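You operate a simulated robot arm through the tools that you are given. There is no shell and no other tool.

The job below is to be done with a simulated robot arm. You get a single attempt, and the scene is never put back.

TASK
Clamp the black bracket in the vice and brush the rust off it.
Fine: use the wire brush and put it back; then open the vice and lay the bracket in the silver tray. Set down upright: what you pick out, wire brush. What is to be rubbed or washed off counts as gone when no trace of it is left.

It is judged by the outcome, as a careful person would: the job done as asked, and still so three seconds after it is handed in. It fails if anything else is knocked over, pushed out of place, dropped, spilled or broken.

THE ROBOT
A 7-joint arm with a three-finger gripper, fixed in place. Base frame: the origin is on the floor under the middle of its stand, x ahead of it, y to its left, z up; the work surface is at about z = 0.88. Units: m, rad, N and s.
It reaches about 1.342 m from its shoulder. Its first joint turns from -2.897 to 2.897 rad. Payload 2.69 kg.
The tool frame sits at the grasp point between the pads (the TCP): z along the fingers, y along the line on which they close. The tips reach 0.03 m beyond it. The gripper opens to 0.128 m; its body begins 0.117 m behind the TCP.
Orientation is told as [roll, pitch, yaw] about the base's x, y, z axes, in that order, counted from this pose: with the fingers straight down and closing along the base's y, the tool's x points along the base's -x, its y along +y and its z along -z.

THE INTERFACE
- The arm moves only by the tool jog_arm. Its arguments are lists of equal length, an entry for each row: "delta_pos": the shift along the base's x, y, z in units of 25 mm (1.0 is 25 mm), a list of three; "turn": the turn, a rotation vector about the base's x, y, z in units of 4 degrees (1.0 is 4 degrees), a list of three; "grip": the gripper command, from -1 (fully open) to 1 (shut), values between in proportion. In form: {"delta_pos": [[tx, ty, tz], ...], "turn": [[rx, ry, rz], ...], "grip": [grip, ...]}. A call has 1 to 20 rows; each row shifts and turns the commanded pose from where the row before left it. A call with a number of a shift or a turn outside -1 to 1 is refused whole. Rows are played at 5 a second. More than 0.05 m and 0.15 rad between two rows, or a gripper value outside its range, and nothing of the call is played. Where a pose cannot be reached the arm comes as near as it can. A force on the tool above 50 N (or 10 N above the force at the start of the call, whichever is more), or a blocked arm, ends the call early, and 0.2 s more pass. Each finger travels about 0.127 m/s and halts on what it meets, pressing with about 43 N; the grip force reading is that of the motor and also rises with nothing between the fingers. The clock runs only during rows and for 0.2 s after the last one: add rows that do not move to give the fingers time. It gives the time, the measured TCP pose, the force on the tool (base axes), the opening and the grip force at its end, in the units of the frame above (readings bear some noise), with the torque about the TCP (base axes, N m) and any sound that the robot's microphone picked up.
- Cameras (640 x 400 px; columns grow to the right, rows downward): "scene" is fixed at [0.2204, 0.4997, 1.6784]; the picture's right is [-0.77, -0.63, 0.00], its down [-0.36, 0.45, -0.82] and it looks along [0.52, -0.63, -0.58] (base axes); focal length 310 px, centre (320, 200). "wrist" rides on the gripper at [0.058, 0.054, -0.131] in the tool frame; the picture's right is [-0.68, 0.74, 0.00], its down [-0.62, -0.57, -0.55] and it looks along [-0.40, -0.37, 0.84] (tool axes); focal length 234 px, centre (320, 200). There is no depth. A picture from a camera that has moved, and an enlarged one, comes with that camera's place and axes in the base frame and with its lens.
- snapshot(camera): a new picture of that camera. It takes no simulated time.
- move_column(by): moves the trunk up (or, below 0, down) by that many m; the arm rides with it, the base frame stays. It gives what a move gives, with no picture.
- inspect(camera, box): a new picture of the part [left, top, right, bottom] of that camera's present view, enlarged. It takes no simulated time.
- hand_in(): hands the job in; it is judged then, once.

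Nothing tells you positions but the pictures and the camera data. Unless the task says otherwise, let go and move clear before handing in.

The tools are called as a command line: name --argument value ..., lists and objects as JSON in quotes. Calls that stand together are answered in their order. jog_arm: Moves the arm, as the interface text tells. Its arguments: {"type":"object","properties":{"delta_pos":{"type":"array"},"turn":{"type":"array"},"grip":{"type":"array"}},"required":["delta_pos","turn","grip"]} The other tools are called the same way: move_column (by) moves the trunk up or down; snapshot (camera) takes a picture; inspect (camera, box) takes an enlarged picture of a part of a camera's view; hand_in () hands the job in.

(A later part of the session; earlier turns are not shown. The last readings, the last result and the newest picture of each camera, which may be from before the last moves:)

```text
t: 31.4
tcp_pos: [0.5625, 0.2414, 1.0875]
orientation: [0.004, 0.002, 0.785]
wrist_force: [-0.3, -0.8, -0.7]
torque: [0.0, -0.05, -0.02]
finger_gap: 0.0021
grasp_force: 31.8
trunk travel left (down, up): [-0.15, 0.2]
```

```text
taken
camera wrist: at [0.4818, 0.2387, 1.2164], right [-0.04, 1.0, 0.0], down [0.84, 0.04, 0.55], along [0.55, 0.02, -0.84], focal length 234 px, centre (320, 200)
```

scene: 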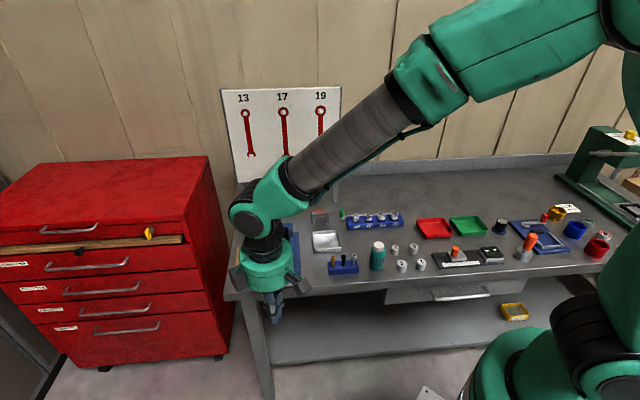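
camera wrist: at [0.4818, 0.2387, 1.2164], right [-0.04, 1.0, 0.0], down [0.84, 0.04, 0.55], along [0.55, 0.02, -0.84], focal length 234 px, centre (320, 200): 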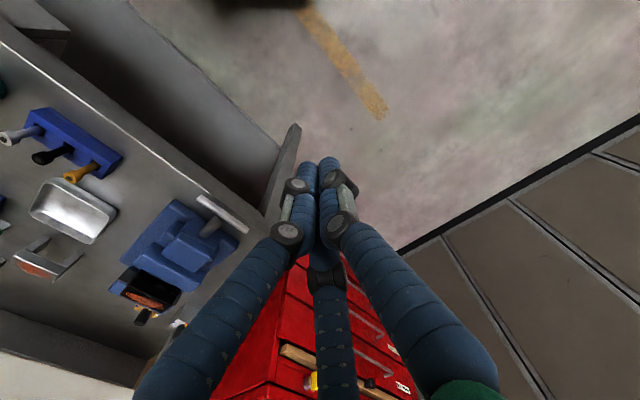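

Everything on the bench is still in place. I'll begin tilting the gripper toward horizontal, half-way first.

jog_arm --delta_pos '[[0, 0, 0], [0, 0, 0], [0, 0, 0], [0, 0, 0], [0, 0, 0], [0, 0, 0], [0, 0, 0], [0, 0, 0], [0, 0, 0]]' --turn '[[-0.9944, -0.9944, 0], [-0.9944, -0.9944, 0], [-0.9944, -0.9944, 0], [-0.9944, -0.9944, 0], [-0.9944, -0.9944, 0], [-0.9944, -0.9944, 0], [-0.9944, -0.9944, 0], [-0.9944, -0.9944, 0], [0, 0, 0]]' --grip '[1, 1, 1, 1, 1, 1, 1, 1, 1]'

snapshot --camera "scene"

```text
t: 33.4
tcp_pos: [0.5637, 0.242, 1.0855]
orientation: [-0.783, 0.001, 0.785]
wrist_force: [0.2, -0.4, -0.1]
torque: [0.0, -0.01, -0.04]
finger_gap: 0.0022
grasp_force: 32.0
trunk travel left (down, up): [-0.15, 0.2]
```

```text
taken
```

scene: 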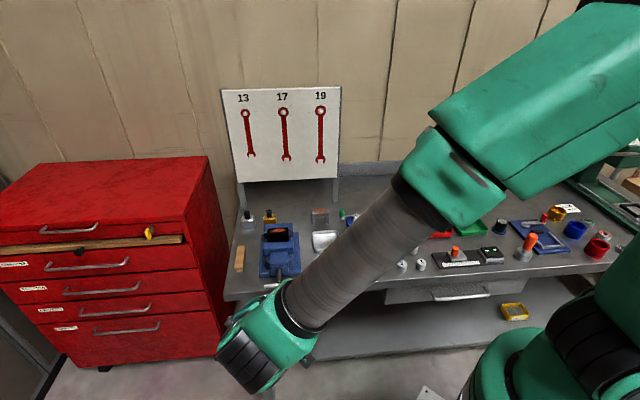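

The tilt works so far and the arm stays clear of the bench. I'll finish the tilt to horizontal and check the views.

jog_arm --delta_pos '[[0, 0, 0], [0, 0, 0], [0, 0, 0], [0, 0, 0], [0, 0, 0], [0, 0, 0], [0, 0, 0], [0, 0, 0], [0, 0, 0]]' --turn '[[-0.9944, -0.9944, 0], [-0.9944, -0.9944, 0], [-0.9944, -0.9944, 0], [-0.9944, -0.9944, 0], [-0.9944, -0.9944, 0], [-0.9944, -0.9944, 0], [-0.9944, -0.9944, 0], [-0.9944, -0.9944, 0], [0, 0, 0]]' --grip '[1, 1, 1, 1, 1, 1, 1, 1, 1]'

snapshot --camera "scene"

snapshot --camera "wrist"

```text
t: 35.4
tcp_pos: [0.5628, 0.243, 1.0854]
orientation: [-1.573, 0.0, 0.784]
wrist_force: [-0.8, 0.4, -0.1]
torque: [-0.04, -0.02, -0.04]
finger_gap: 0.0022
grasp_force: 31.4
trunk travel left (down, up): [-0.15, 0.2]
```

```text
taken
```

scene: 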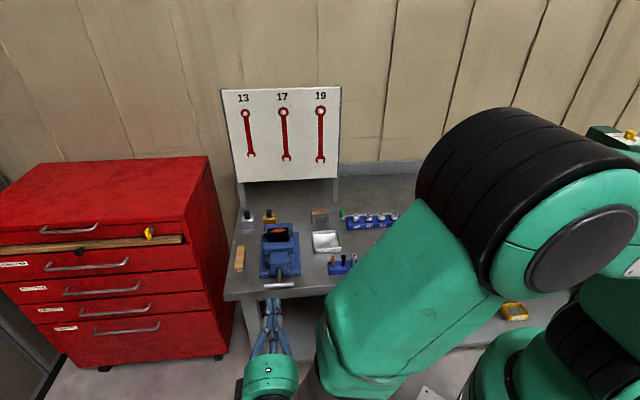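

```text
taken
camera wrist: at [0.4279, 0.2948, 1.0306], right [0.48, 0.48, -0.74], down [0.05, 0.82, 0.57], along [0.88, -0.31, 0.37], focal length 234 px, centre (320, 200)
```

wrist: 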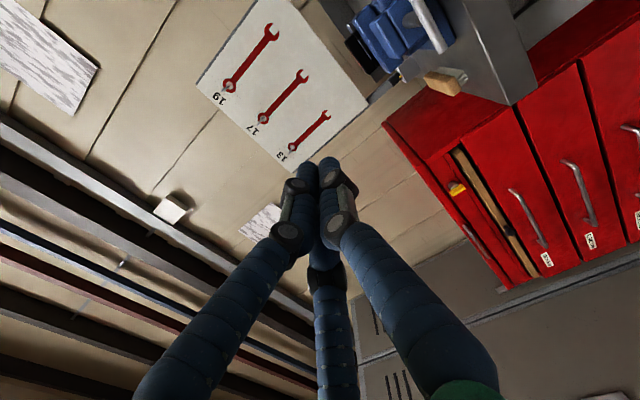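

The gripper now points straight at the vice along the screw axis. I'll open it to about 7 cm, lower to the axis height and come forward to just short of the T-bar.

jog_arm --delta_pos '[[0, 0, -0.895], [0, 0, -0.895], [0, 0, -0.895], [0, 0, -0.895], [0, 0, -0.895], [0, 0, -0.895], [0, 0, -0.895], [0.7, -0.7, 0], [0.7, -0.7, 0], [0.7, -0.7, 0], [0.7, -0.7, 0], [0.7, -0.7, 0], [0.7, -0.7, 0], [0, 0, 0]]' --turn '[[0, 0, 0], [0, 0, 0], [0, 0, 0], [0, 0, 0], [0, 0, 0], [0, 0, 0], [0, 0, 0], [0, 0, 0], [0, 0, 0], [0, 0, 0], [0, 0, 0], [0, 0, 0], [0, 0, 0], [0, 0, 0]]' --grip '[-0.094, -0.094, -0.094, -0.094, -0.094, -0.094, -0.094, -0.094, -0.094, -0.094, -0.094, -0.094, -0.094, -0.094]'

snapshot --camera "scene"

snapshot --camera "wrist"

inspect --camera "scene" --box '[230, 215, 320, 330]'

```text
t: 38.4
tcp_pos: [0.6679, 0.1351, 0.9294]
orientation: [-1.569, 0.0, 0.784]
wrist_force: [0.3, -0.2, 0.1]
torque: [0.02, -0.03, 0.01]
finger_gap: 0.07
grasp_force: 0.0
trunk travel left (down, up): [-0.15, 0.2]
```

```text
taken
```

scene: 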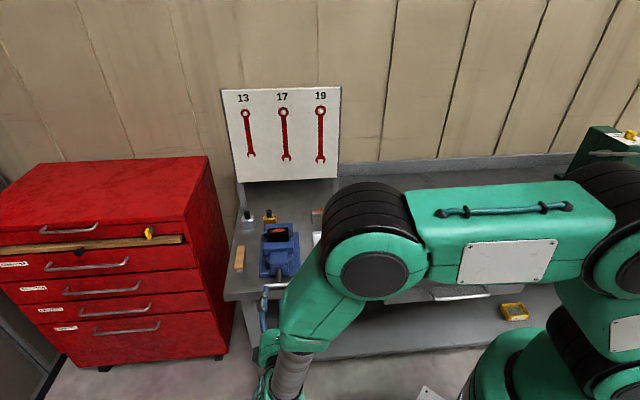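

```text
taken
camera wrist: at [0.5326, 0.1879, 0.8759], right [0.48, 0.48, -0.74], down [0.05, 0.82, 0.57], along [0.88, -0.31, 0.37], focal length 234 px, centre (320, 200)
```

wrist: 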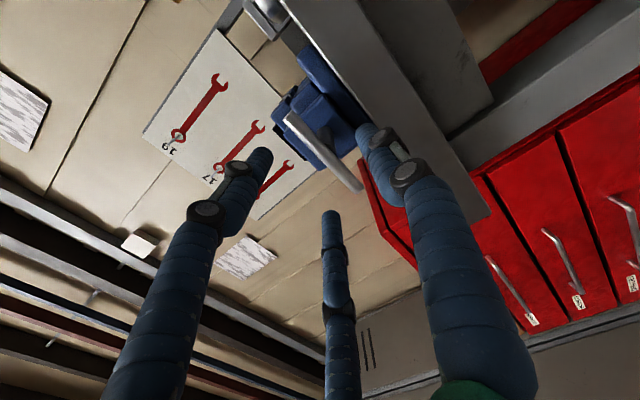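

```text
3.48 times, centred on (275, 272) of scene
camera zoom: at [0.2204, 0.4997, 1.6784], right [-0.77, -0.63, 0.0], down [-0.36, 0.45, -0.82], along [0.52, -0.63, -0.58], focal length 1078 px, centre (476, -52)
```

zoom: 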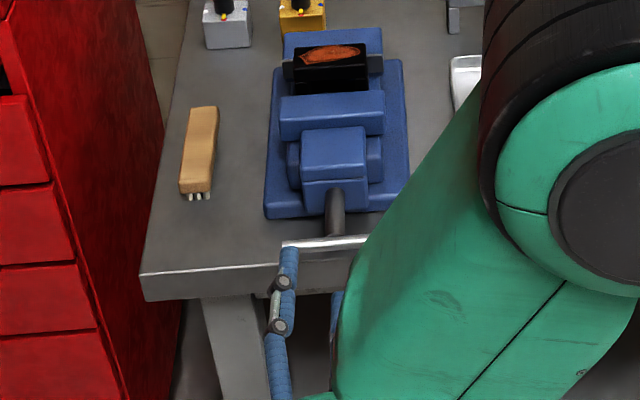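

The T-bar lies cleanly between the fingers, about 6 mm below the gripper axis and centred sideways. I'll drop 6 mm so the roll axis matches the screw, then come forward so the tips straddle the bar.

jog_arm --delta_pos '[[0, 0, -0.24], [0.276, -0.276, 0], [0.276, -0.276, 0], [0.276, -0.276, 0], [0.276, -0.276, 0], [0, 0, 0]]' --turn '[[0, 0, 0], [0, 0, 0], [0, 0, 0], [0, 0, 0], [0, 0, 0], [0, 0, 0]]' --grip '[-0.094, -0.094, -0.094, -0.094, -0.094, -0.094]'

inspect --camera "wrist" --box '[200, 60, 440, 260]'

inspect --camera "scene" --box '[250, 230, 310, 300]'

```text
t: 39.8
tcp_pos: [0.6956, 0.1095, 0.9226]
orientation: [-1.57, 0.0, 0.784]
wrist_force: [0.5, -0.1, 0.3]
torque: [-0.03, -0.03, -0.02]
finger_gap: 0.0699
grasp_force: 0.1
trunk travel left (down, up): [-0.15, 0.2]
```

```text
2.00 times, centred on (320, 160) of wrist
camera zoom: at [0.5601, 0.1615, 0.8683], right [0.48, 0.48, -0.74], down [0.05, 0.82, 0.57], along [0.88, -0.31, 0.37], focal length 468 px, centre (320, 280)
```

zoom: 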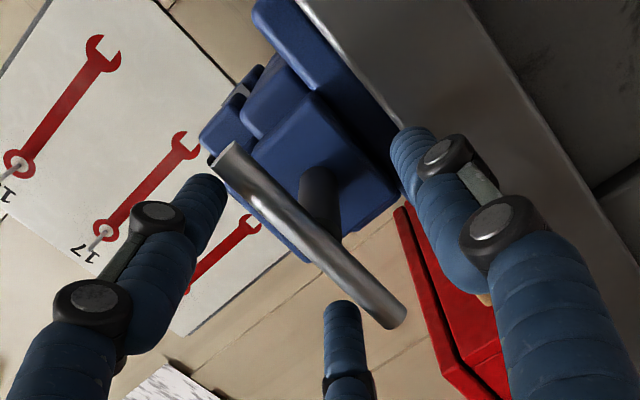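

```text
5.71 times, centred on (280, 265) of scene
camera zoom: at [0.2204, 0.4997, 1.6784], right [-0.77, -0.63, 0.0], down [-0.36, 0.45, -0.82], along [0.52, -0.63, -0.58], focal length 1771 px, centre (549, -171)
```

zoom: 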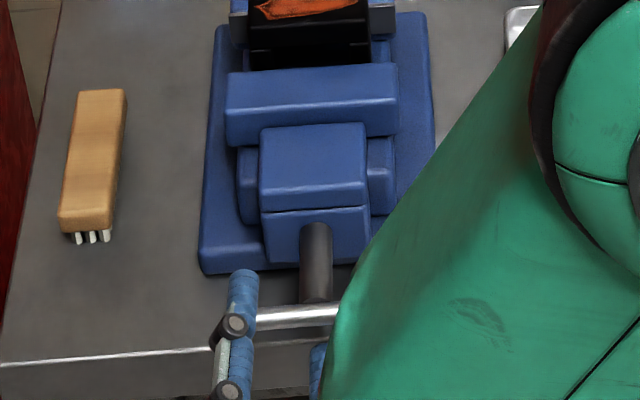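

The T-bar is centred on the tool axis, 16 mm ahead of the TCP. I'll close the fingers onto it slowly.

jog_arm --delta_pos '[[0, 0, 0], [0, 0, 0], [0, 0, 0], [0, 0, 0], [0, 0, 0], [0, 0, 0]]' --turn '[[0, 0, 0], [0, 0, 0], [0, 0, 0], [0, 0, 0], [0, 0, 0], [0, 0, 0]]' --grip '[0.1, 0.3, 0.5, 0.7, 0.9, 0.9]'

inspect --camera "wrist" --box '[200, 60, 440, 260]'

```text
t: 41.2
tcp_pos: [0.6968, 0.1094, 0.9289]
orientation: [-1.576, -0.005, 0.781]
wrist_force: [-6.4, -3.0, 19.8]
torque: [-0.33, 0.05, -0.46]
finger_gap: 0.0251
grasp_force: 13.8
trunk travel left (down, up): [-0.15, 0.2]
stopped in row 6: the force on the tool passed its limit at 52 N (the readings are from after the stop); the commanded pose is now the measured one
```

```text
2.00 times, centred on (320, 160) of wrist
camera zoom: at [0.562, 0.1626, 0.8723], right [0.49, 0.48, -0.73], down [0.05, 0.82, 0.57], along [0.87, -0.31, 0.38], focal length 468 px, centre (320, 280)
```

zoom: 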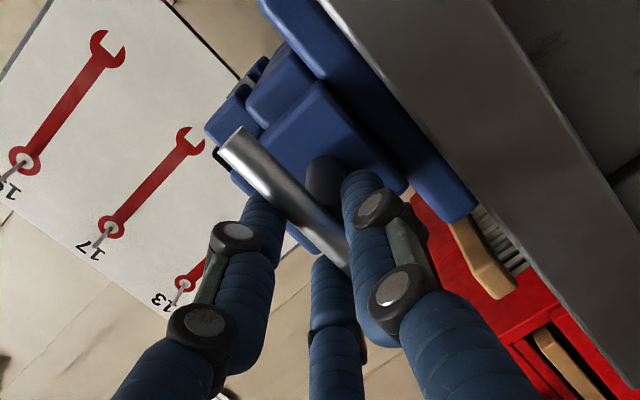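

The fingers close as one unit, so the gripper centred itself about 6 mm above the screw axis. I'll let the commanded pose follow that, finish the closing and check the force.

jog_arm --delta_pos '[[0, 0, 0.05], [0, 0, 0], [0, 0, 0]]' --turn '[[0, 0, 0], [0, 0, 0], [0, 0, 0]]' --grip '[0.6, 0.65, 0.7]'

inspect --camera "wrist" --box '[200, 60, 440, 260]'

```text
t: 42.0
tcp_pos: [0.6974, 0.111, 0.9279]
orientation: [-1.574, -0.003, 0.783]
wrist_force: [3.3, -3.2, 15.0]
torque: [-0.28, -0.09, 0.01]
finger_gap: 0.0265
grasp_force: 4.8
trunk travel left (down, up): [-0.15, 0.2]
```

```text
2.00 times, centred on (320, 160) of wrist
camera zoom: at [0.5619, 0.163, 0.8725], right [0.48, 0.48, -0.73], down [0.05, 0.82, 0.57], along [0.87, -0.31, 0.38], focal length 468 px, centre (320, 280)
```

zoom: 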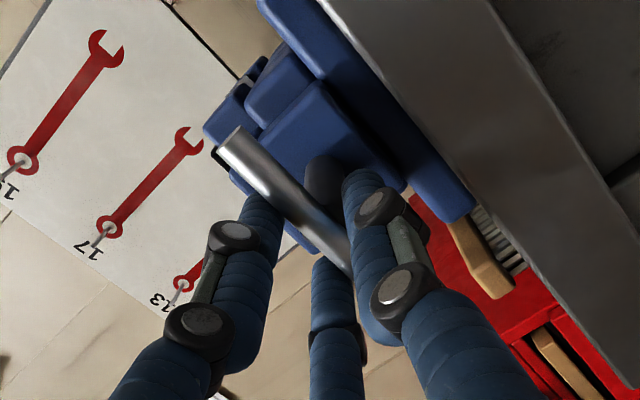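

The grip is on the T-bar and rod, with only a small residual push. I'll tighten the fingers and try turning clockwise (as seen from the front) by 8° to see how the handle responds.

jog_arm --delta_pos '[[0, 0, 0.03], [0, 0, 0], [0, 0, 0], [0, 0, 0], [0, 0, 0]]' --turn '[[0, 0, 0], [0, 0, 0], [0.7071, -0.7071, 0], [0.7071, -0.7071, 0], [0, 0, 0]]' --grip '[0.8, 0.9, 0.9, 0.9, 0.9]'

inspect --camera "wrist" --box '[200, 60, 440, 260]'

inspect --camera "scene" --box '[250, 220, 310, 290]'

```text
t: 43.2
tcp_pos: [0.6978, 0.1113, 0.9306]
orientation: [-1.575, -0.146, 0.785]
wrist_force: [11.0, 12.0, 36.7]
torque: [-1.24, 1.55, -0.13]
finger_gap: 0.0265
grasp_force: 44.9
trunk travel left (down, up): [-0.15, 0.2]
```

```text
2.00 times, centred on (320, 160) of wrist
camera zoom: at [0.568, 0.1691, 0.8665], right [0.55, 0.55, -0.63], down [-0.02, 0.76, 0.65], along [0.83, -0.35, 0.43], focal length 468 px, centre (320, 280)
```

zoom: 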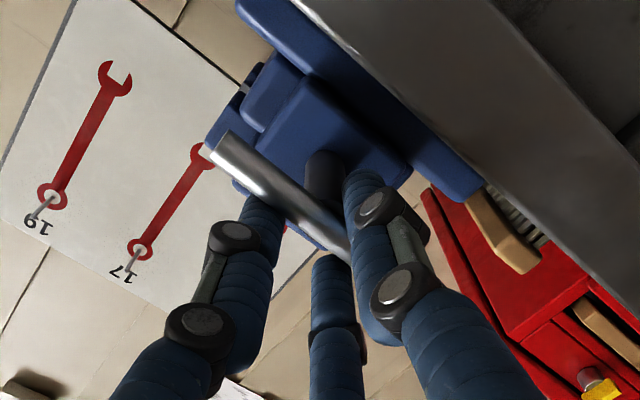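

```text
5.71 times, centred on (280, 255) of scene
camera zoom: at [0.2204, 0.4997, 1.6784], right [-0.77, -0.63, 0.0], down [-0.36, 0.45, -0.82], along [0.52, -0.63, -0.58], focal length 1771 px, centre (549, -114)
```

zoom: 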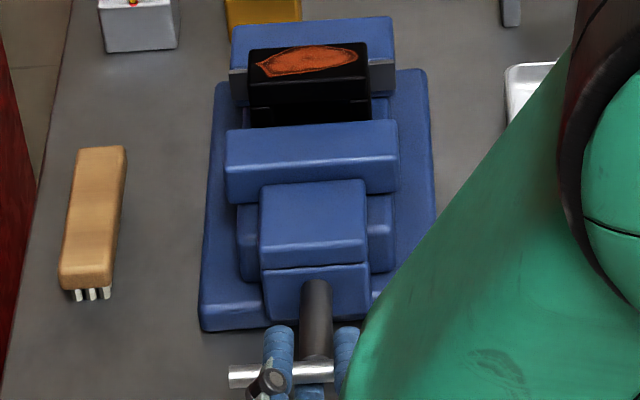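

The gripper rolled 8° but the bar stayed put with about 2 N·m opposing. I'll roll back and try the other direction to compare.

jog_arm --delta_pos '[[0, 0, 0], [0, 0, 0], [0, 0, 0]]' --turn '[[-0.7071, 0.7071, 0], [-0.7071, 0.7071, 0], [0, 0, 0]]' --grip '[0.9, 0.9, 0.9]'

jog_arm --delta_pos '[[0, 0, 0], [0, 0, 0], [0, 0, 0]]' --turn '[[-0.7071, 0.7071, 0], [-0.7071, 0.7071, 0], [0, 0, 0]]' --grip '[0.9, 0.9, 0.9]'

inspect --camera "wrist" --box '[200, 60, 440, 260]'

inspect --camera "scene" --box '[250, 220, 310, 290]'

```text
t: 44.0
tcp_pos: [0.6961, 0.1102, 0.9276]
orientation: [-1.573, -0.003, 0.785]
wrist_force: [11.9, 13.7, 23.3]
torque: [0.12, 0.18, 0.76]
finger_gap: 0.024
grasp_force: 45.3
trunk travel left (down, up): [-0.15, 0.2]
```

```text
t: 44.8
tcp_pos: [0.6964, 0.1103, 0.9281]
orientation: [-1.573, 0.137, 0.782]
wrist_force: [17.1, 16.8, 20.9]
torque: [0.2, 0.15, 0.29]
finger_gap: 0.0237
grasp_force: 45.3
trunk travel left (down, up): [-0.15, 0.2]
```

```text
2.00 times, centred on (320, 160) of wrist
camera zoom: at [0.5569, 0.1579, 0.8814], right [0.41, 0.4, -0.82], down [0.1, 0.87, 0.47], along [0.91, -0.27, 0.32], focal length 468 px, centre (320, 280)
```

zoom: 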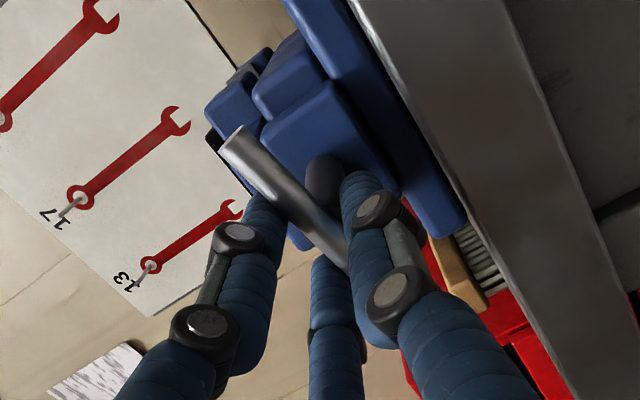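

```text
5.71 times, centred on (280, 255) of scene
camera zoom: at [0.2204, 0.4997, 1.6784], right [-0.77, -0.63, 0.0], down [-0.36, 0.45, -0.82], along [0.52, -0.63, -0.58], focal length 1771 px, centre (549, -114)
```

zoom: 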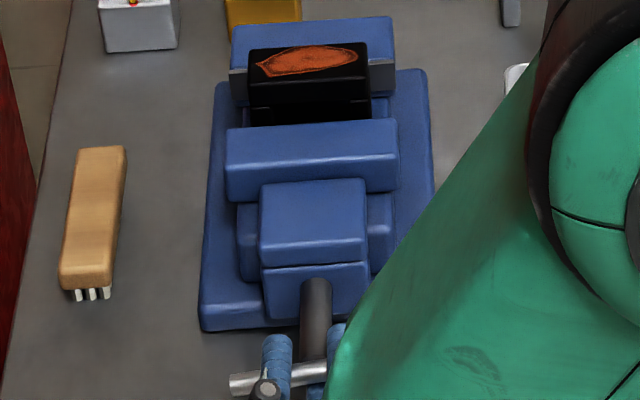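

Turning the other way, the T-bar follows freely, so that is the closing direction. The side force shows the screw axis is a millimetre or two off, so I'll correct for it and turn another 20°.

jog_arm --delta_pos '[[0.05, 0.05, 0.06], [0.01, 0.01, 0], [0.01, 0.01, 0], [0.01, 0.01, 0], [0.01, 0.01, 0], [0.01, 0.01, 0], [0, 0, 0]]' --turn '[[0, 0, 0], [-0.7071, 0.7071, 0], [-0.7071, 0.7071, 0], [-0.7071, 0.7071, 0], [-0.7071, 0.7071, 0], [-0.7071, 0.7071, 0], [0, 0, 0]]' --grip '[0.9, 0.9, 0.9, 0.9, 0.9, 0.9, 0.9]'

inspect --camera "scene" --box '[250, 220, 310, 290]'

```text
t: 46.4
tcp_pos: [0.6973, 0.1123, 0.9286]
orientation: [-1.57, 0.491, 0.783]
wrist_force: [-20.4, 6.9, -20.4]
torque: [0.69, 0.6, -1.08]
finger_gap: 0.0237
grasp_force: 45.0
trunk travel left (down, up): [-0.15, 0.2]
```

```text
5.71 times, centred on (280, 255) of scene
camera zoom: at [0.2204, 0.4997, 1.6784], right [-0.77, -0.63, 0.0], down [-0.36, 0.45, -0.82], along [0.52, -0.63, -0.58], focal length 1771 px, centre (549, -114)
```

zoom: 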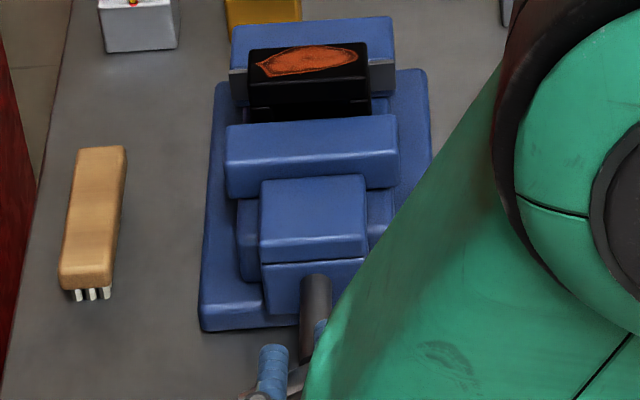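

The moving jaw has advanced about 4 mm for 28° of turn, so roughly 120° more should clamp the bracket. There is some side load building, so I'll look at the grip before going on.

inspect --camera "wrist" --box '[200, 60, 440, 260]'

snapshot --camera "wrist"

```text
2.00 times, centred on (320, 160) of wrist
camera zoom: at [0.5495, 0.1507, 0.9067], right [0.18, 0.18, -0.97], down [0.19, 0.96, 0.21], along [0.97, -0.22, 0.14], focal length 468 px, centre (320, 280)
```

zoom: 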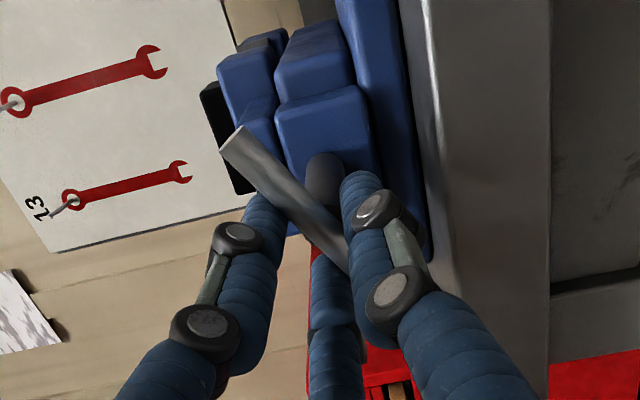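

```text
taken
camera wrist: at [0.5495, 0.1507, 0.9067], right [0.18, 0.18, -0.97], down [0.19, 0.96, 0.21], along [0.97, -0.22, 0.14], focal length 234 px, centre (320, 200)
```

wrist: 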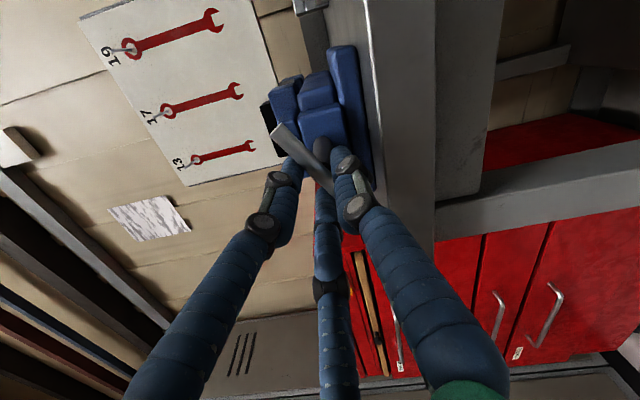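

The grip is holding. I'll continue turning in the closing direction another 20°, with small corrections to keep the tool on the screw axis and follow its advance.

jog_arm --delta_pos '[[0, 0, -0.12], [0.01, -0.01, -0.01], [0.01, -0.01, -0.01], [0.01, -0.01, -0.01], [0.01, -0.01, -0.01], [0.01, -0.01, -0.01], [0, 0, 0]]' --turn '[[0, 0, 0], [-0.7071, 0.7071, 0], [-0.7071, 0.7071, 0], [-0.7071, 0.7071, 0], [-0.7071, 0.7071, 0], [-0.7071, 0.7071, 0], [0, 0, 0]]' --grip '[0.9, 0.9, 0.9, 0.9, 0.9, 0.9, 0.9]'

inspect --camera "scene" --box '[250, 220, 310, 290]'

inspect --camera "wrist" --box '[200, 60, 440, 260]'

```text
t: 48.0
tcp_pos: [0.6987, 0.1119, 0.9272]
orientation: [-1.577, 0.834, 0.78]
wrist_force: [-27.3, 5.3, 10.2]
torque: [0.21, 0.34, -0.97]
finger_gap: 0.0239
grasp_force: 44.9
trunk travel left (down, up): [-0.15, 0.2]
```

```text
5.71 times, centred on (280, 255) of scene
camera zoom: at [0.2204, 0.4997, 1.6784], right [-0.77, -0.63, 0.0], down [-0.36, 0.45, -0.82], along [0.52, -0.63, -0.58], focal length 1771 px, centre (549, -114)
```

zoom: 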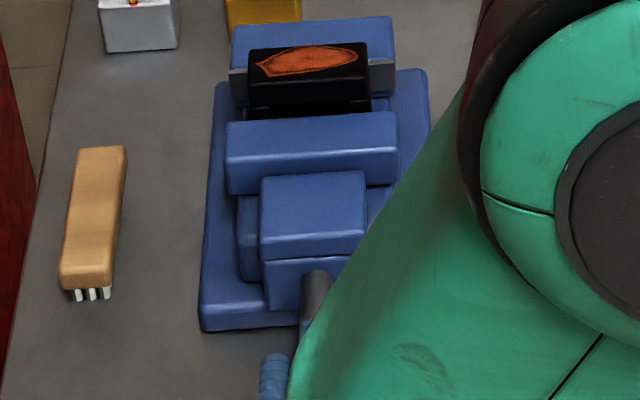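

```text
2.00 times, centred on (320, 160) of wrist
camera zoom: at [0.5485, 0.1493, 0.9321], right [-0.06, -0.07, -1.0], down [0.2, 0.98, -0.08], along [0.98, -0.2, -0.05], focal length 468 px, centre (320, 280)
```

zoom: 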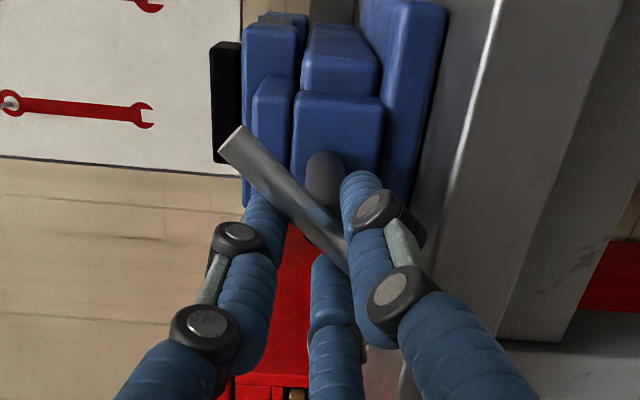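

The jaw advances steadily and the handle stays fixed axially while turning. I'll ease the axial and side loads and turn another 40°.

jog_arm --delta_pos '[[-0.12, 0.03, 0.05], [0.003, 0.003, -0.01], [0.003, 0.003, -0.01], [0.003, 0.003, -0.01], [0.003, 0.003, -0.01], [0.003, 0.003, -0.01], [0.003, 0.003, -0.01], [0.003, 0.003, -0.01], [0.003, 0.003, -0.01], [0.003, 0.003, -0.01], [0.003, 0.003, -0.01], [0, 0, 0]]' --turn '[[0, 0, 0], [-0.7071, 0.7071, 0], [-0.7071, 0.7071, 0], [-0.7071, 0.7071, 0], [-0.7071, 0.7071, 0], [-0.7071, 0.7071, 0], [-0.7071, 0.7071, 0], [-0.7071, 0.7071, 0], [-0.7071, 0.7071, 0], [-0.7071, 0.7071, 0], [-0.7071, 0.7071, 0], [0, 0, 0]]' --grip '[0.9, 0.9, 0.9, 0.9, 0.9, 0.9, 0.9, 0.9, 0.9, 0.9, 0.9, 0.9]'

inspect --camera "scene" --box '[250, 220, 310, 290]'

inspect --camera "wrist" --box '[200, 60, 440, 260]'

```text
t: 50.6
tcp_pos: [0.6993, 0.1124, 0.9256]
orientation: [-1.608, 1.535, 0.748]
wrist_force: [22.7, -13.7, 2.8]
torque: [-0.41, -0.43, -0.58]
finger_gap: 0.0242
grasp_force: 45.2
trunk travel left (down, up): [-0.15, 0.2]
```

```text
5.71 times, centred on (280, 255) of scene
camera zoom: at [0.2204, 0.4997, 1.6784], right [-0.77, -0.63, 0.0], down [-0.36, 0.45, -0.82], along [0.52, -0.63, -0.58], focal length 1771 px, centre (549, -114)
```

zoom: 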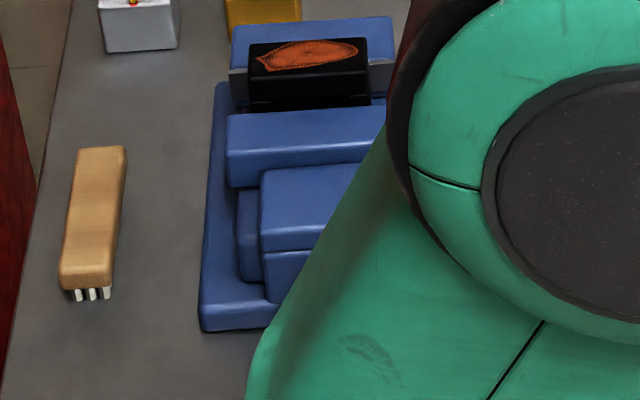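

```text
2.00 times, centred on (320, 160) of wrist
camera zoom: at [0.5651, 0.1661, 0.9794], right [-0.5, -0.5, -0.7], down [0.03, 0.8, -0.6], along [0.86, -0.32, -0.39], focal length 468 px, centre (320, 280)
```

zoom: 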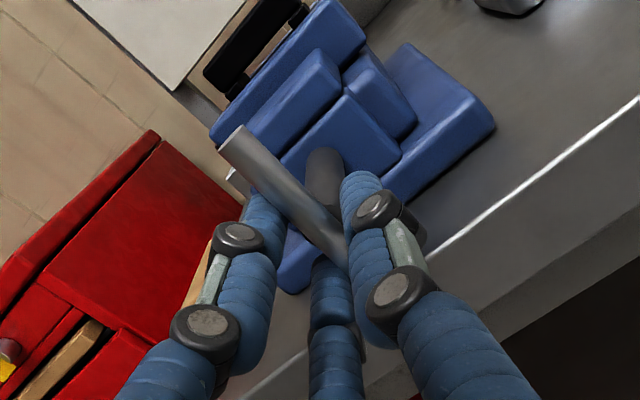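

The jaw is nearly on the bracket after 88° of turn. I'll turn on in shorter bursts and watch for the torque to rise as it clamps.

jog_arm --delta_pos '[[0.06, -0.06, 0], [-0.002, -0.002, -0.011], [-0.002, -0.002, -0.011], [-0.002, -0.002, -0.011], [-0.002, -0.002, -0.011], [-0.002, -0.002, -0.011], [0, 0, 0]]' --turn '[[0, 0, 0], [-0.7071, 0.7071, 0], [-0.7071, 0.7071, 0], [-0.7071, 0.7071, 0], [-0.7071, 0.7071, 0], [-0.7071, 0.7071, 0], [0, 0, 0]]' --grip '[0.9, 0.9, 0.9, 0.9, 0.9, 0.9, 0.9]'

inspect --camera "scene" --box '[250, 220, 310, 290]'

snapshot --camera "scene"

```text
t: 52.2
tcp_pos: [0.6992, 0.1121, 0.9235]
orientation: [1.578, 1.257, -2.346]
wrist_force: [-11.3, 17.7, -2.4]
torque: [-0.3, -0.5, -0.56]
finger_gap: 0.0238
grasp_force: 45.2
trunk travel left (down, up): [-0.15, 0.2]
```

```text
5.71 times, centred on (280, 255) of scene
camera zoom: at [0.2204, 0.4997, 1.6784], right [-0.77, -0.63, 0.0], down [-0.36, 0.45, -0.82], along [0.52, -0.63, -0.58], focal length 1771 px, centre (549, -114)
```

zoom: 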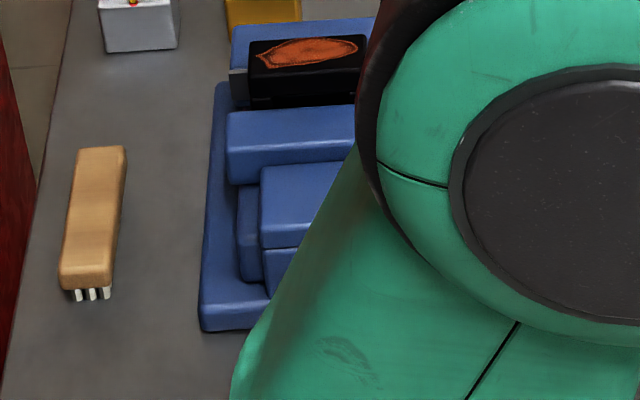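

```text
taken
```

scene: 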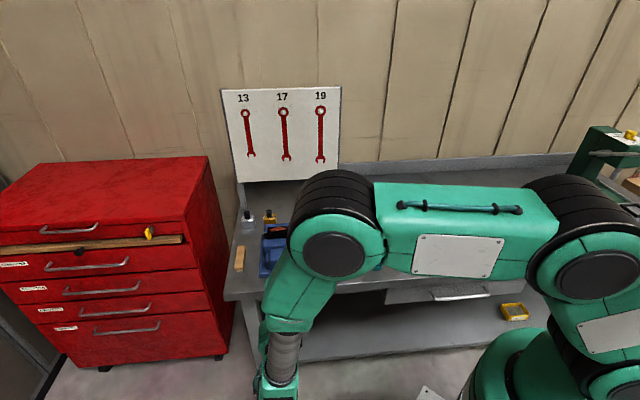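

The moving jaw has reached the bracket's front and is close to clamping. I'll turn on another 20°, watching the torque.

jog_arm --delta_pos '[[0, 0, -0.01], [-0.005, -0.005, -0.011], [-0.005, -0.005, -0.011], [-0.005, -0.005, -0.011], [-0.005, -0.005, -0.011], [-0.005, -0.005, -0.011], [0, 0, 0]]' --turn '[[0, 0, 0], [-0.7071, 0.7071, 0], [-0.7071, 0.7071, 0], [-0.7071, 0.7071, 0], [-0.7071, 0.7071, 0], [-0.7071, 0.7071, 0], [0, 0, 0]]' --grip '[0.9, 0.9, 0.9, 0.9, 0.9, 0.9, 0.9]'

inspect --camera "scene" --box '[250, 220, 310, 290]'

inspect --camera "wrist" --box '[200, 60, 440, 260]'

```text
t: 53.8
tcp_pos: [0.6978, 0.1125, 0.9226]
orientation: [1.575, 0.91, -2.35]
wrist_force: [-9.8, 13.4, 1.8]
torque: [0.96, -1.43, -1.11]
finger_gap: 0.0246
grasp_force: 44.5
trunk travel left (down, up): [-0.15, 0.2]
```

```text
5.71 times, centred on (280, 255) of scene
camera zoom: at [0.2204, 0.4997, 1.6784], right [-0.77, -0.63, 0.0], down [-0.36, 0.45, -0.82], along [0.52, -0.63, -0.58], focal length 1771 px, centre (549, -114)
```

zoom: 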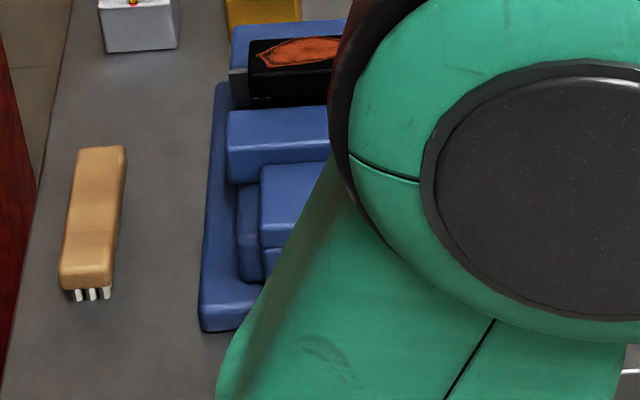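

```text
2.00 times, centred on (320, 160) of wrist
camera zoom: at [0.5994, 0.2001, 0.9996], right [-0.7, -0.71, -0.08], down [-0.34, 0.43, -0.83], along [0.63, -0.56, -0.55], focal length 468 px, centre (320, 280)
```

zoom: 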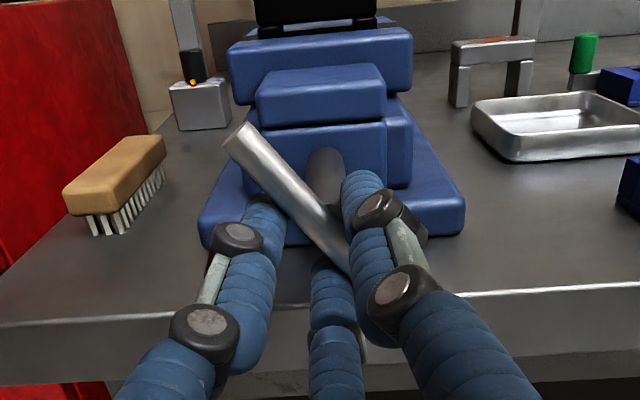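

The opposing torque has risen to about 1.7 N·m, so the jaws now grip the bracket. I'll tighten another 8° and confirm.

jog_arm --delta_pos '[[-0.005, -0.005, -0.011], [-0.005, -0.005, -0.011], [0, 0, 0]]' --turn '[[-0.7071, 0.7071, 0], [-0.7071, 0.7071, 0], [0, 0, 0]]' --grip '[0.9, 0.9, 0.9]'

snapshot --camera "wrist"

inspect --camera "wrist" --box '[200, 60, 440, 260]'

```text
t: 54.6
tcp_pos: [0.6984, 0.1114, 0.9215]
orientation: [1.572, 0.771, -2.351]
wrist_force: [4.7, 17.1, 5.8]
torque: [1.21, -1.57, -0.95]
finger_gap: 0.0266
grasp_force: 45.3
trunk travel left (down, up): [-0.15, 0.2]
```

```text
taken
camera wrist: at [0.6078, 0.2085, 0.9994], right [-0.7, -0.71, 0.06], down [-0.42, 0.35, -0.84], along [0.57, -0.61, -0.55], focal length 234 px, centre (320, 200)
```

wrist: 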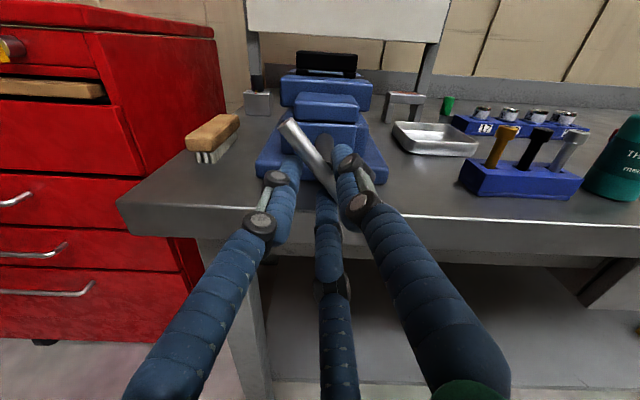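

```text
2.00 times, centred on (320, 160) of wrist
camera zoom: at [0.6078, 0.2085, 0.9994], right [-0.7, -0.71, 0.06], down [-0.42, 0.35, -0.84], along [0.57, -0.61, -0.55], focal length 468 px, centre (320, 280)
```

zoom: 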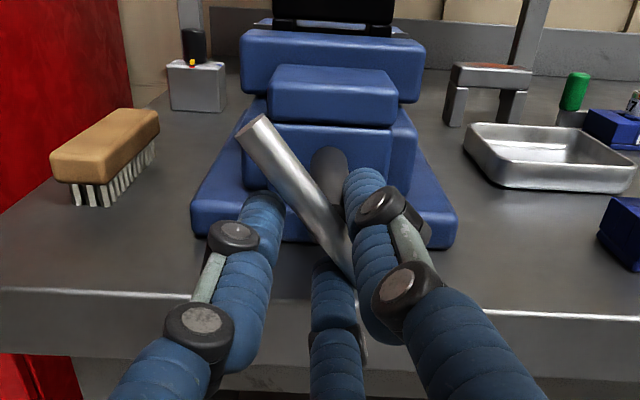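

The handle now resists with about 2 N·m and the bar just slips in the fingers, so the vice is tight. I'll open the fingers moderately and back straight out along the screw axis.

jog_arm --delta_pos '[[0, 0, 0], [0, 0, 0], [0, 0, 0], [-0.3, 0.3, 0], [-0.6, 0.6, 0], [-0.7, 0.7, 0], [-0.7, 0.7, 0], [-0.7, 0.7, 0], [-0.7, 0.7, 0], [0, 0, 0]]' --turn '[[0, 0, 0], [0, 0, 0], [0, 0, 0], [0, 0, 0], [0, 0, 0], [0, 0, 0], [0, 0, 0], [0, 0, 0], [0, 0, 0], [0, 0, 0]]' --grip '[0.4, 0.2, 0.2, 0.2, 0.2, 0.2, 0.2, 0.2, 0.2, 0.2]'

snapshot --camera "wrist"

snapshot --camera "scene"

```text
t: 56.8
tcp_pos: [0.6051, 0.2041, 0.9213]
orientation: [1.57, 0.769, -2.353]
wrist_force: [-0.1, 0.0, -0.5]
torque: [0.03, -0.03, -0.03]
finger_gap: 0.051
grasp_force: 0.1
trunk travel left (down, up): [-0.15, 0.2]
```

```text
taken
camera wrist: at [0.5141, 0.3001, 0.9995], right [-0.7, -0.71, 0.06], down [-0.42, 0.35, -0.83], along [0.57, -0.61, -0.55], focal length 234 px, centre (320, 200)
```

wrist: 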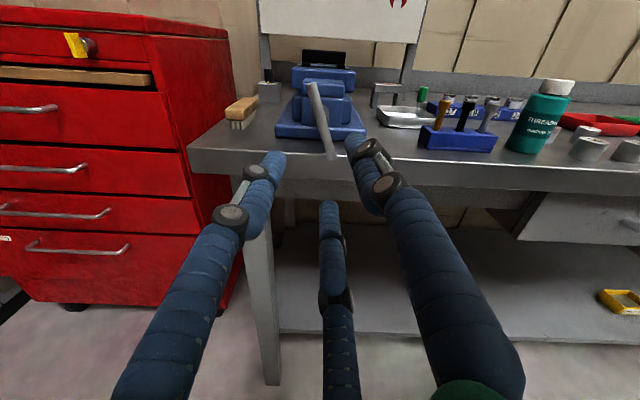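

```text
taken
```

scene: 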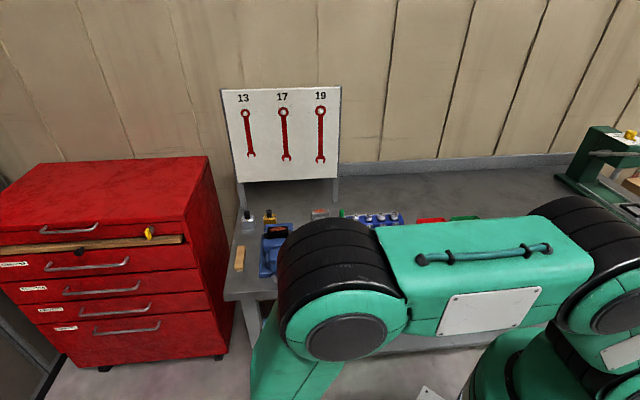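

The handle is released and nothing else has moved. Before going for the brush I'll take enlarged views of it and of the clamped bracket from here.

inspect --camera "wrist" --box '[200, 30, 370, 180]'

inspect --camera "wrist" --box '[210, 80, 290, 140]'

```text
2.67 times, centred on (285, 105) of wrist
camera zoom: at [0.5141, 0.3001, 0.9995], right [-0.7, -0.71, 0.06], down [-0.42, 0.35, -0.83], along [0.57, -0.61, -0.55], focal length 624 px, centre (413, 453)
```

zoom: 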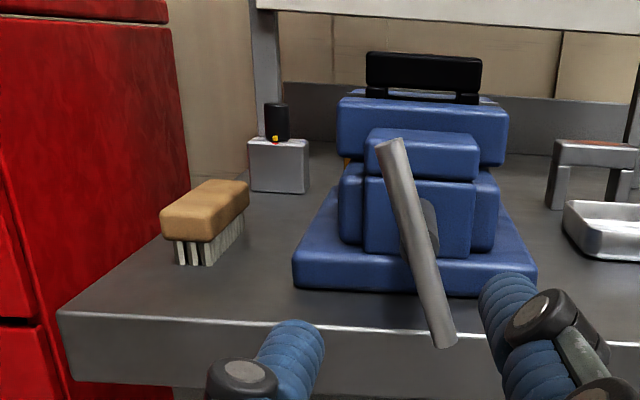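

```text
6.67 times, centred on (250, 110) of wrist
camera zoom: at [0.5141, 0.3001, 0.9995], right [-0.7, -0.71, 0.06], down [-0.42, 0.35, -0.83], along [0.57, -0.61, -0.55], focal length 1561 px, centre (787, 800)
```

zoom: 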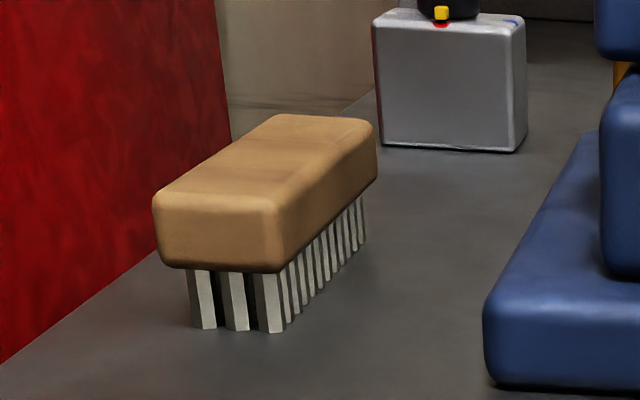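

The bracket sits square between the jaws. The brush is a wooden block about 98 × 31 mm lying along the wall direction near (0.90, 0.087), with bristles down and its top near z 0.915. I'll raise the arm and tilt the gripper back to pointing down.

jog_arm --delta_pos '[[0, 0, 0.9], [0, 0, 0.9], [0, 0, 0.9], [0, 0, 0.9], [0, 0, 0.9], [0, 0, 0.9], [0, 0, 0.9], [0, 0, 0]]' --turn '[[0, 0, 0], [0, 0, 0], [0, 0, 0], [0, 0, 0], [0, 0, 0], [0, 0, 0], [0, 0, 0], [0, 0, 0]]' --grip '[-0.094, -0.094, -0.094, -0.094, -0.094, -0.094, -0.094, -0.094]'

jog_arm --delta_pos '[[0, 0, 0], [0, 0, 0], [0, 0, 0], [0, 0, 0], [0, 0, 0], [0, 0, 0], [0, 0, 0], [0, 0, 0], [0, 0, 0], [0, 0, 0], [0, 0, 0], [0, 0, 0], [0, 0, 0], [0, 0, 0], [0, 0, 0], [0, 0, 0], [0, 0, 0]]' --turn '[[0.9944, 0.9944, 0], [0.9944, 0.9944, 0], [0.9944, 0.9944, 0], [0.9944, 0.9944, 0], [0.9944, 0.9944, 0], [0.9944, 0.9944, 0], [0.9944, 0.9944, 0], [0.9944, 0.9944, 0], [0.9944, 0.9944, 0], [0.9944, 0.9944, 0], [0.9944, 0.9944, 0], [0.9944, 0.9944, 0], [0.9944, 0.9944, 0], [0.9944, 0.9944, 0], [0.9944, 0.9944, 0], [0.9944, 0.9944, 0], [0, 0, 0]]' --grip '[-0.094, -0.094, -0.094, -0.094, -0.094, -0.094, -0.094, -0.094, -0.094, -0.094, -0.094, -0.094, -0.094, -0.094, -0.094, -0.094, -0.094]'

snapshot --camera "scene"

snapshot --camera "wrist"

```text
t: 58.6
tcp_pos: [0.6061, 0.2047, 1.0788]
orientation: [1.571, 0.77, -2.353]
wrist_force: [-0.4, 0.0, -0.3]
torque: [-0.01, 0.0, 0.05]
finger_gap: 0.0698
grasp_force: 0.0
trunk travel left (down, up): [-0.15, 0.2]
```

```text
t: 62.2
tcp_pos: [0.6068, 0.2029, 1.0787]
orientation: [-0.003, -0.001, -3.126]
wrist_force: [-0.3, -0.5, -0.6]
torque: [0.01, 0.02, 0.02]
finger_gap: 0.0701
grasp_force: 0.1
trunk travel left (down, up): [-0.15, 0.2]
```

```text
taken
```

scene: 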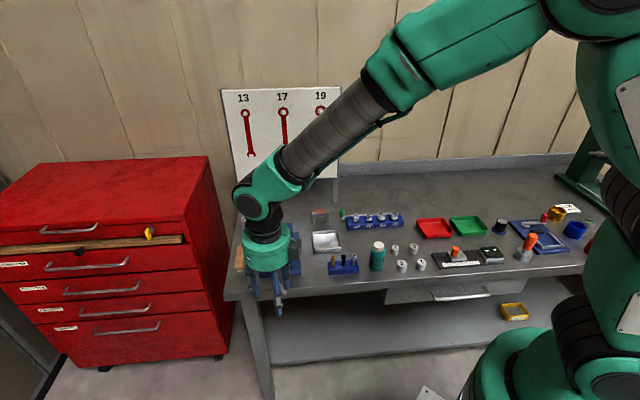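

```text
taken
camera wrist: at [0.6637, 0.1504, 1.2077], right [-0.67, -0.75, 0.0], down [-0.62, 0.55, 0.55], along [-0.41, 0.37, -0.83], focal length 234 px, centre (320, 200)
```

wrist: 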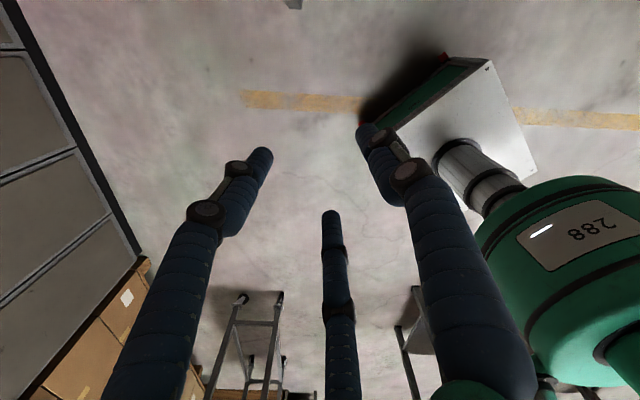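

The gripper points down again. I'll move above the brush while turning to yaw 135°, so that the brush lies along the tool's x axis with finger 1 on the vice side.

jog_arm --delta_pos '[[0.924, -0.344, 0], [0.924, -0.344, 0], [0.924, -0.344, 0], [0.924, -0.344, 0], [0.924, -0.344, 0], [0.924, -0.344, 0], [0.924, -0.344, 0], [0.924, -0.344, 0], [0.924, -0.344, 0], [0.924, -0.344, 0], [0.924, -0.344, 0], [0.924, -0.344, 0], [0.924, -0.344, 0], [0, 0, 0], [0, 0, 0]]' --turn '[[0, 0, -0.8825], [0, 0, -0.8825], [0, 0, -0.8825], [0, 0, -0.8825], [0, 0, -0.8825], [0, 0, -0.8825], [0, 0, -0.8825], [0, 0, -0.8825], [0, 0, -0.8825], [0, 0, -0.8825], [0, 0, -0.8825], [0, 0, -0.8825], [0, 0, -0.8825], [0, 0, 0], [0, 0, 0]]' --grip '[-0.094, -0.094, -0.094, -0.094, -0.094, -0.094, -0.094, -0.094, -0.094, -0.094, -0.094, -0.094, -0.094, -0.094, -0.094]'

snapshot --camera "wrist"

snapshot --camera "scene"

```text
t: 65.4
tcp_pos: [0.9062, 0.0924, 1.0792]
orientation: [-0.003, 0.002, 2.357]
wrist_force: [-0.1, 1.0, 0.0]
torque: [-0.01, 0.02, 0.01]
finger_gap: 0.0699
grasp_force: 0.0
trunk travel left (down, up): [-0.15, 0.2]
```

```text
taken
camera wrist: at [0.9085, 0.0136, 1.2085], right [-1.0, -0.04, 0.0], down [-0.04, 0.83, 0.55], along [-0.02, 0.55, -0.84], focal length 234 px, centre (320, 200)
```

wrist: 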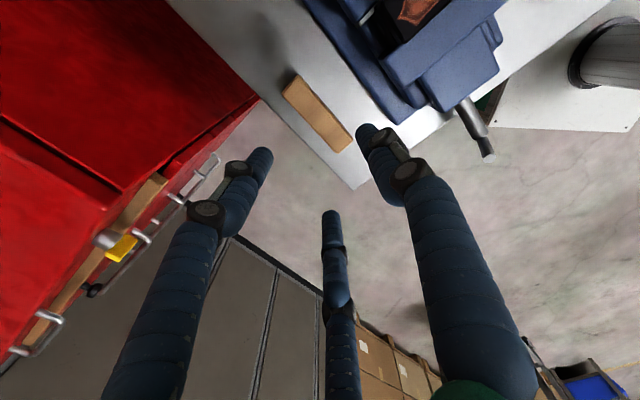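

```text
taken
```

scene: 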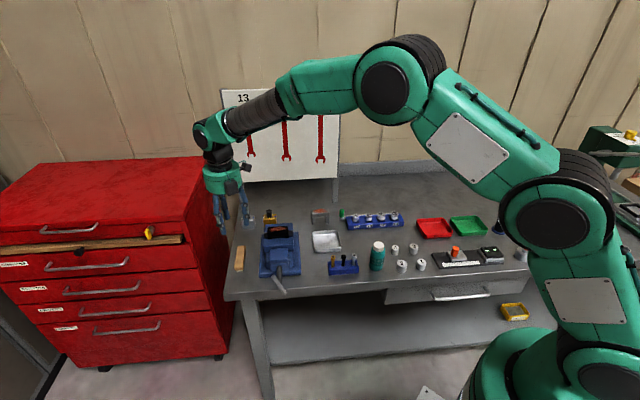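

The gripper hovers above the brush. I'll enlarge it to fix its position, and check the clamped bracket as well.

inspect --camera "wrist" --box '[250, 50, 390, 200]'

inspect --camera "scene" --box '[225, 210, 315, 300]'

```text
2.67 times, centred on (320, 125) of wrist
camera zoom: at [0.9085, 0.0136, 1.2085], right [-1.0, -0.04, 0.0], down [-0.04, 0.83, 0.55], along [-0.02, 0.55, -0.84], focal length 624 px, centre (320, 400)
```

zoom: 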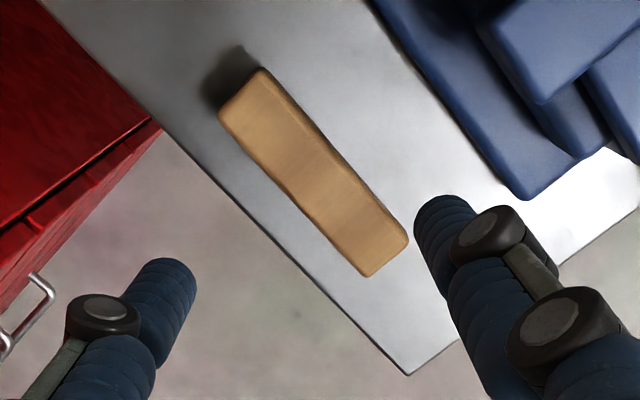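

```text
4.44 times, centred on (270, 255) of scene
camera zoom: at [0.2204, 0.4997, 1.6784], right [-0.77, -0.63, 0.0], down [-0.36, 0.45, -0.82], along [0.52, -0.63, -0.58], focal length 1377 px, centre (542, -44)
```

zoom: 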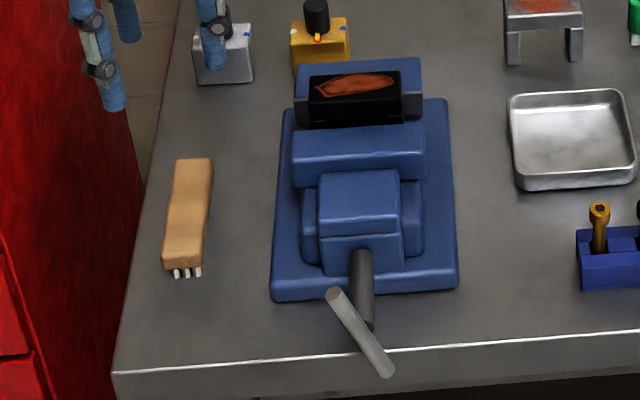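

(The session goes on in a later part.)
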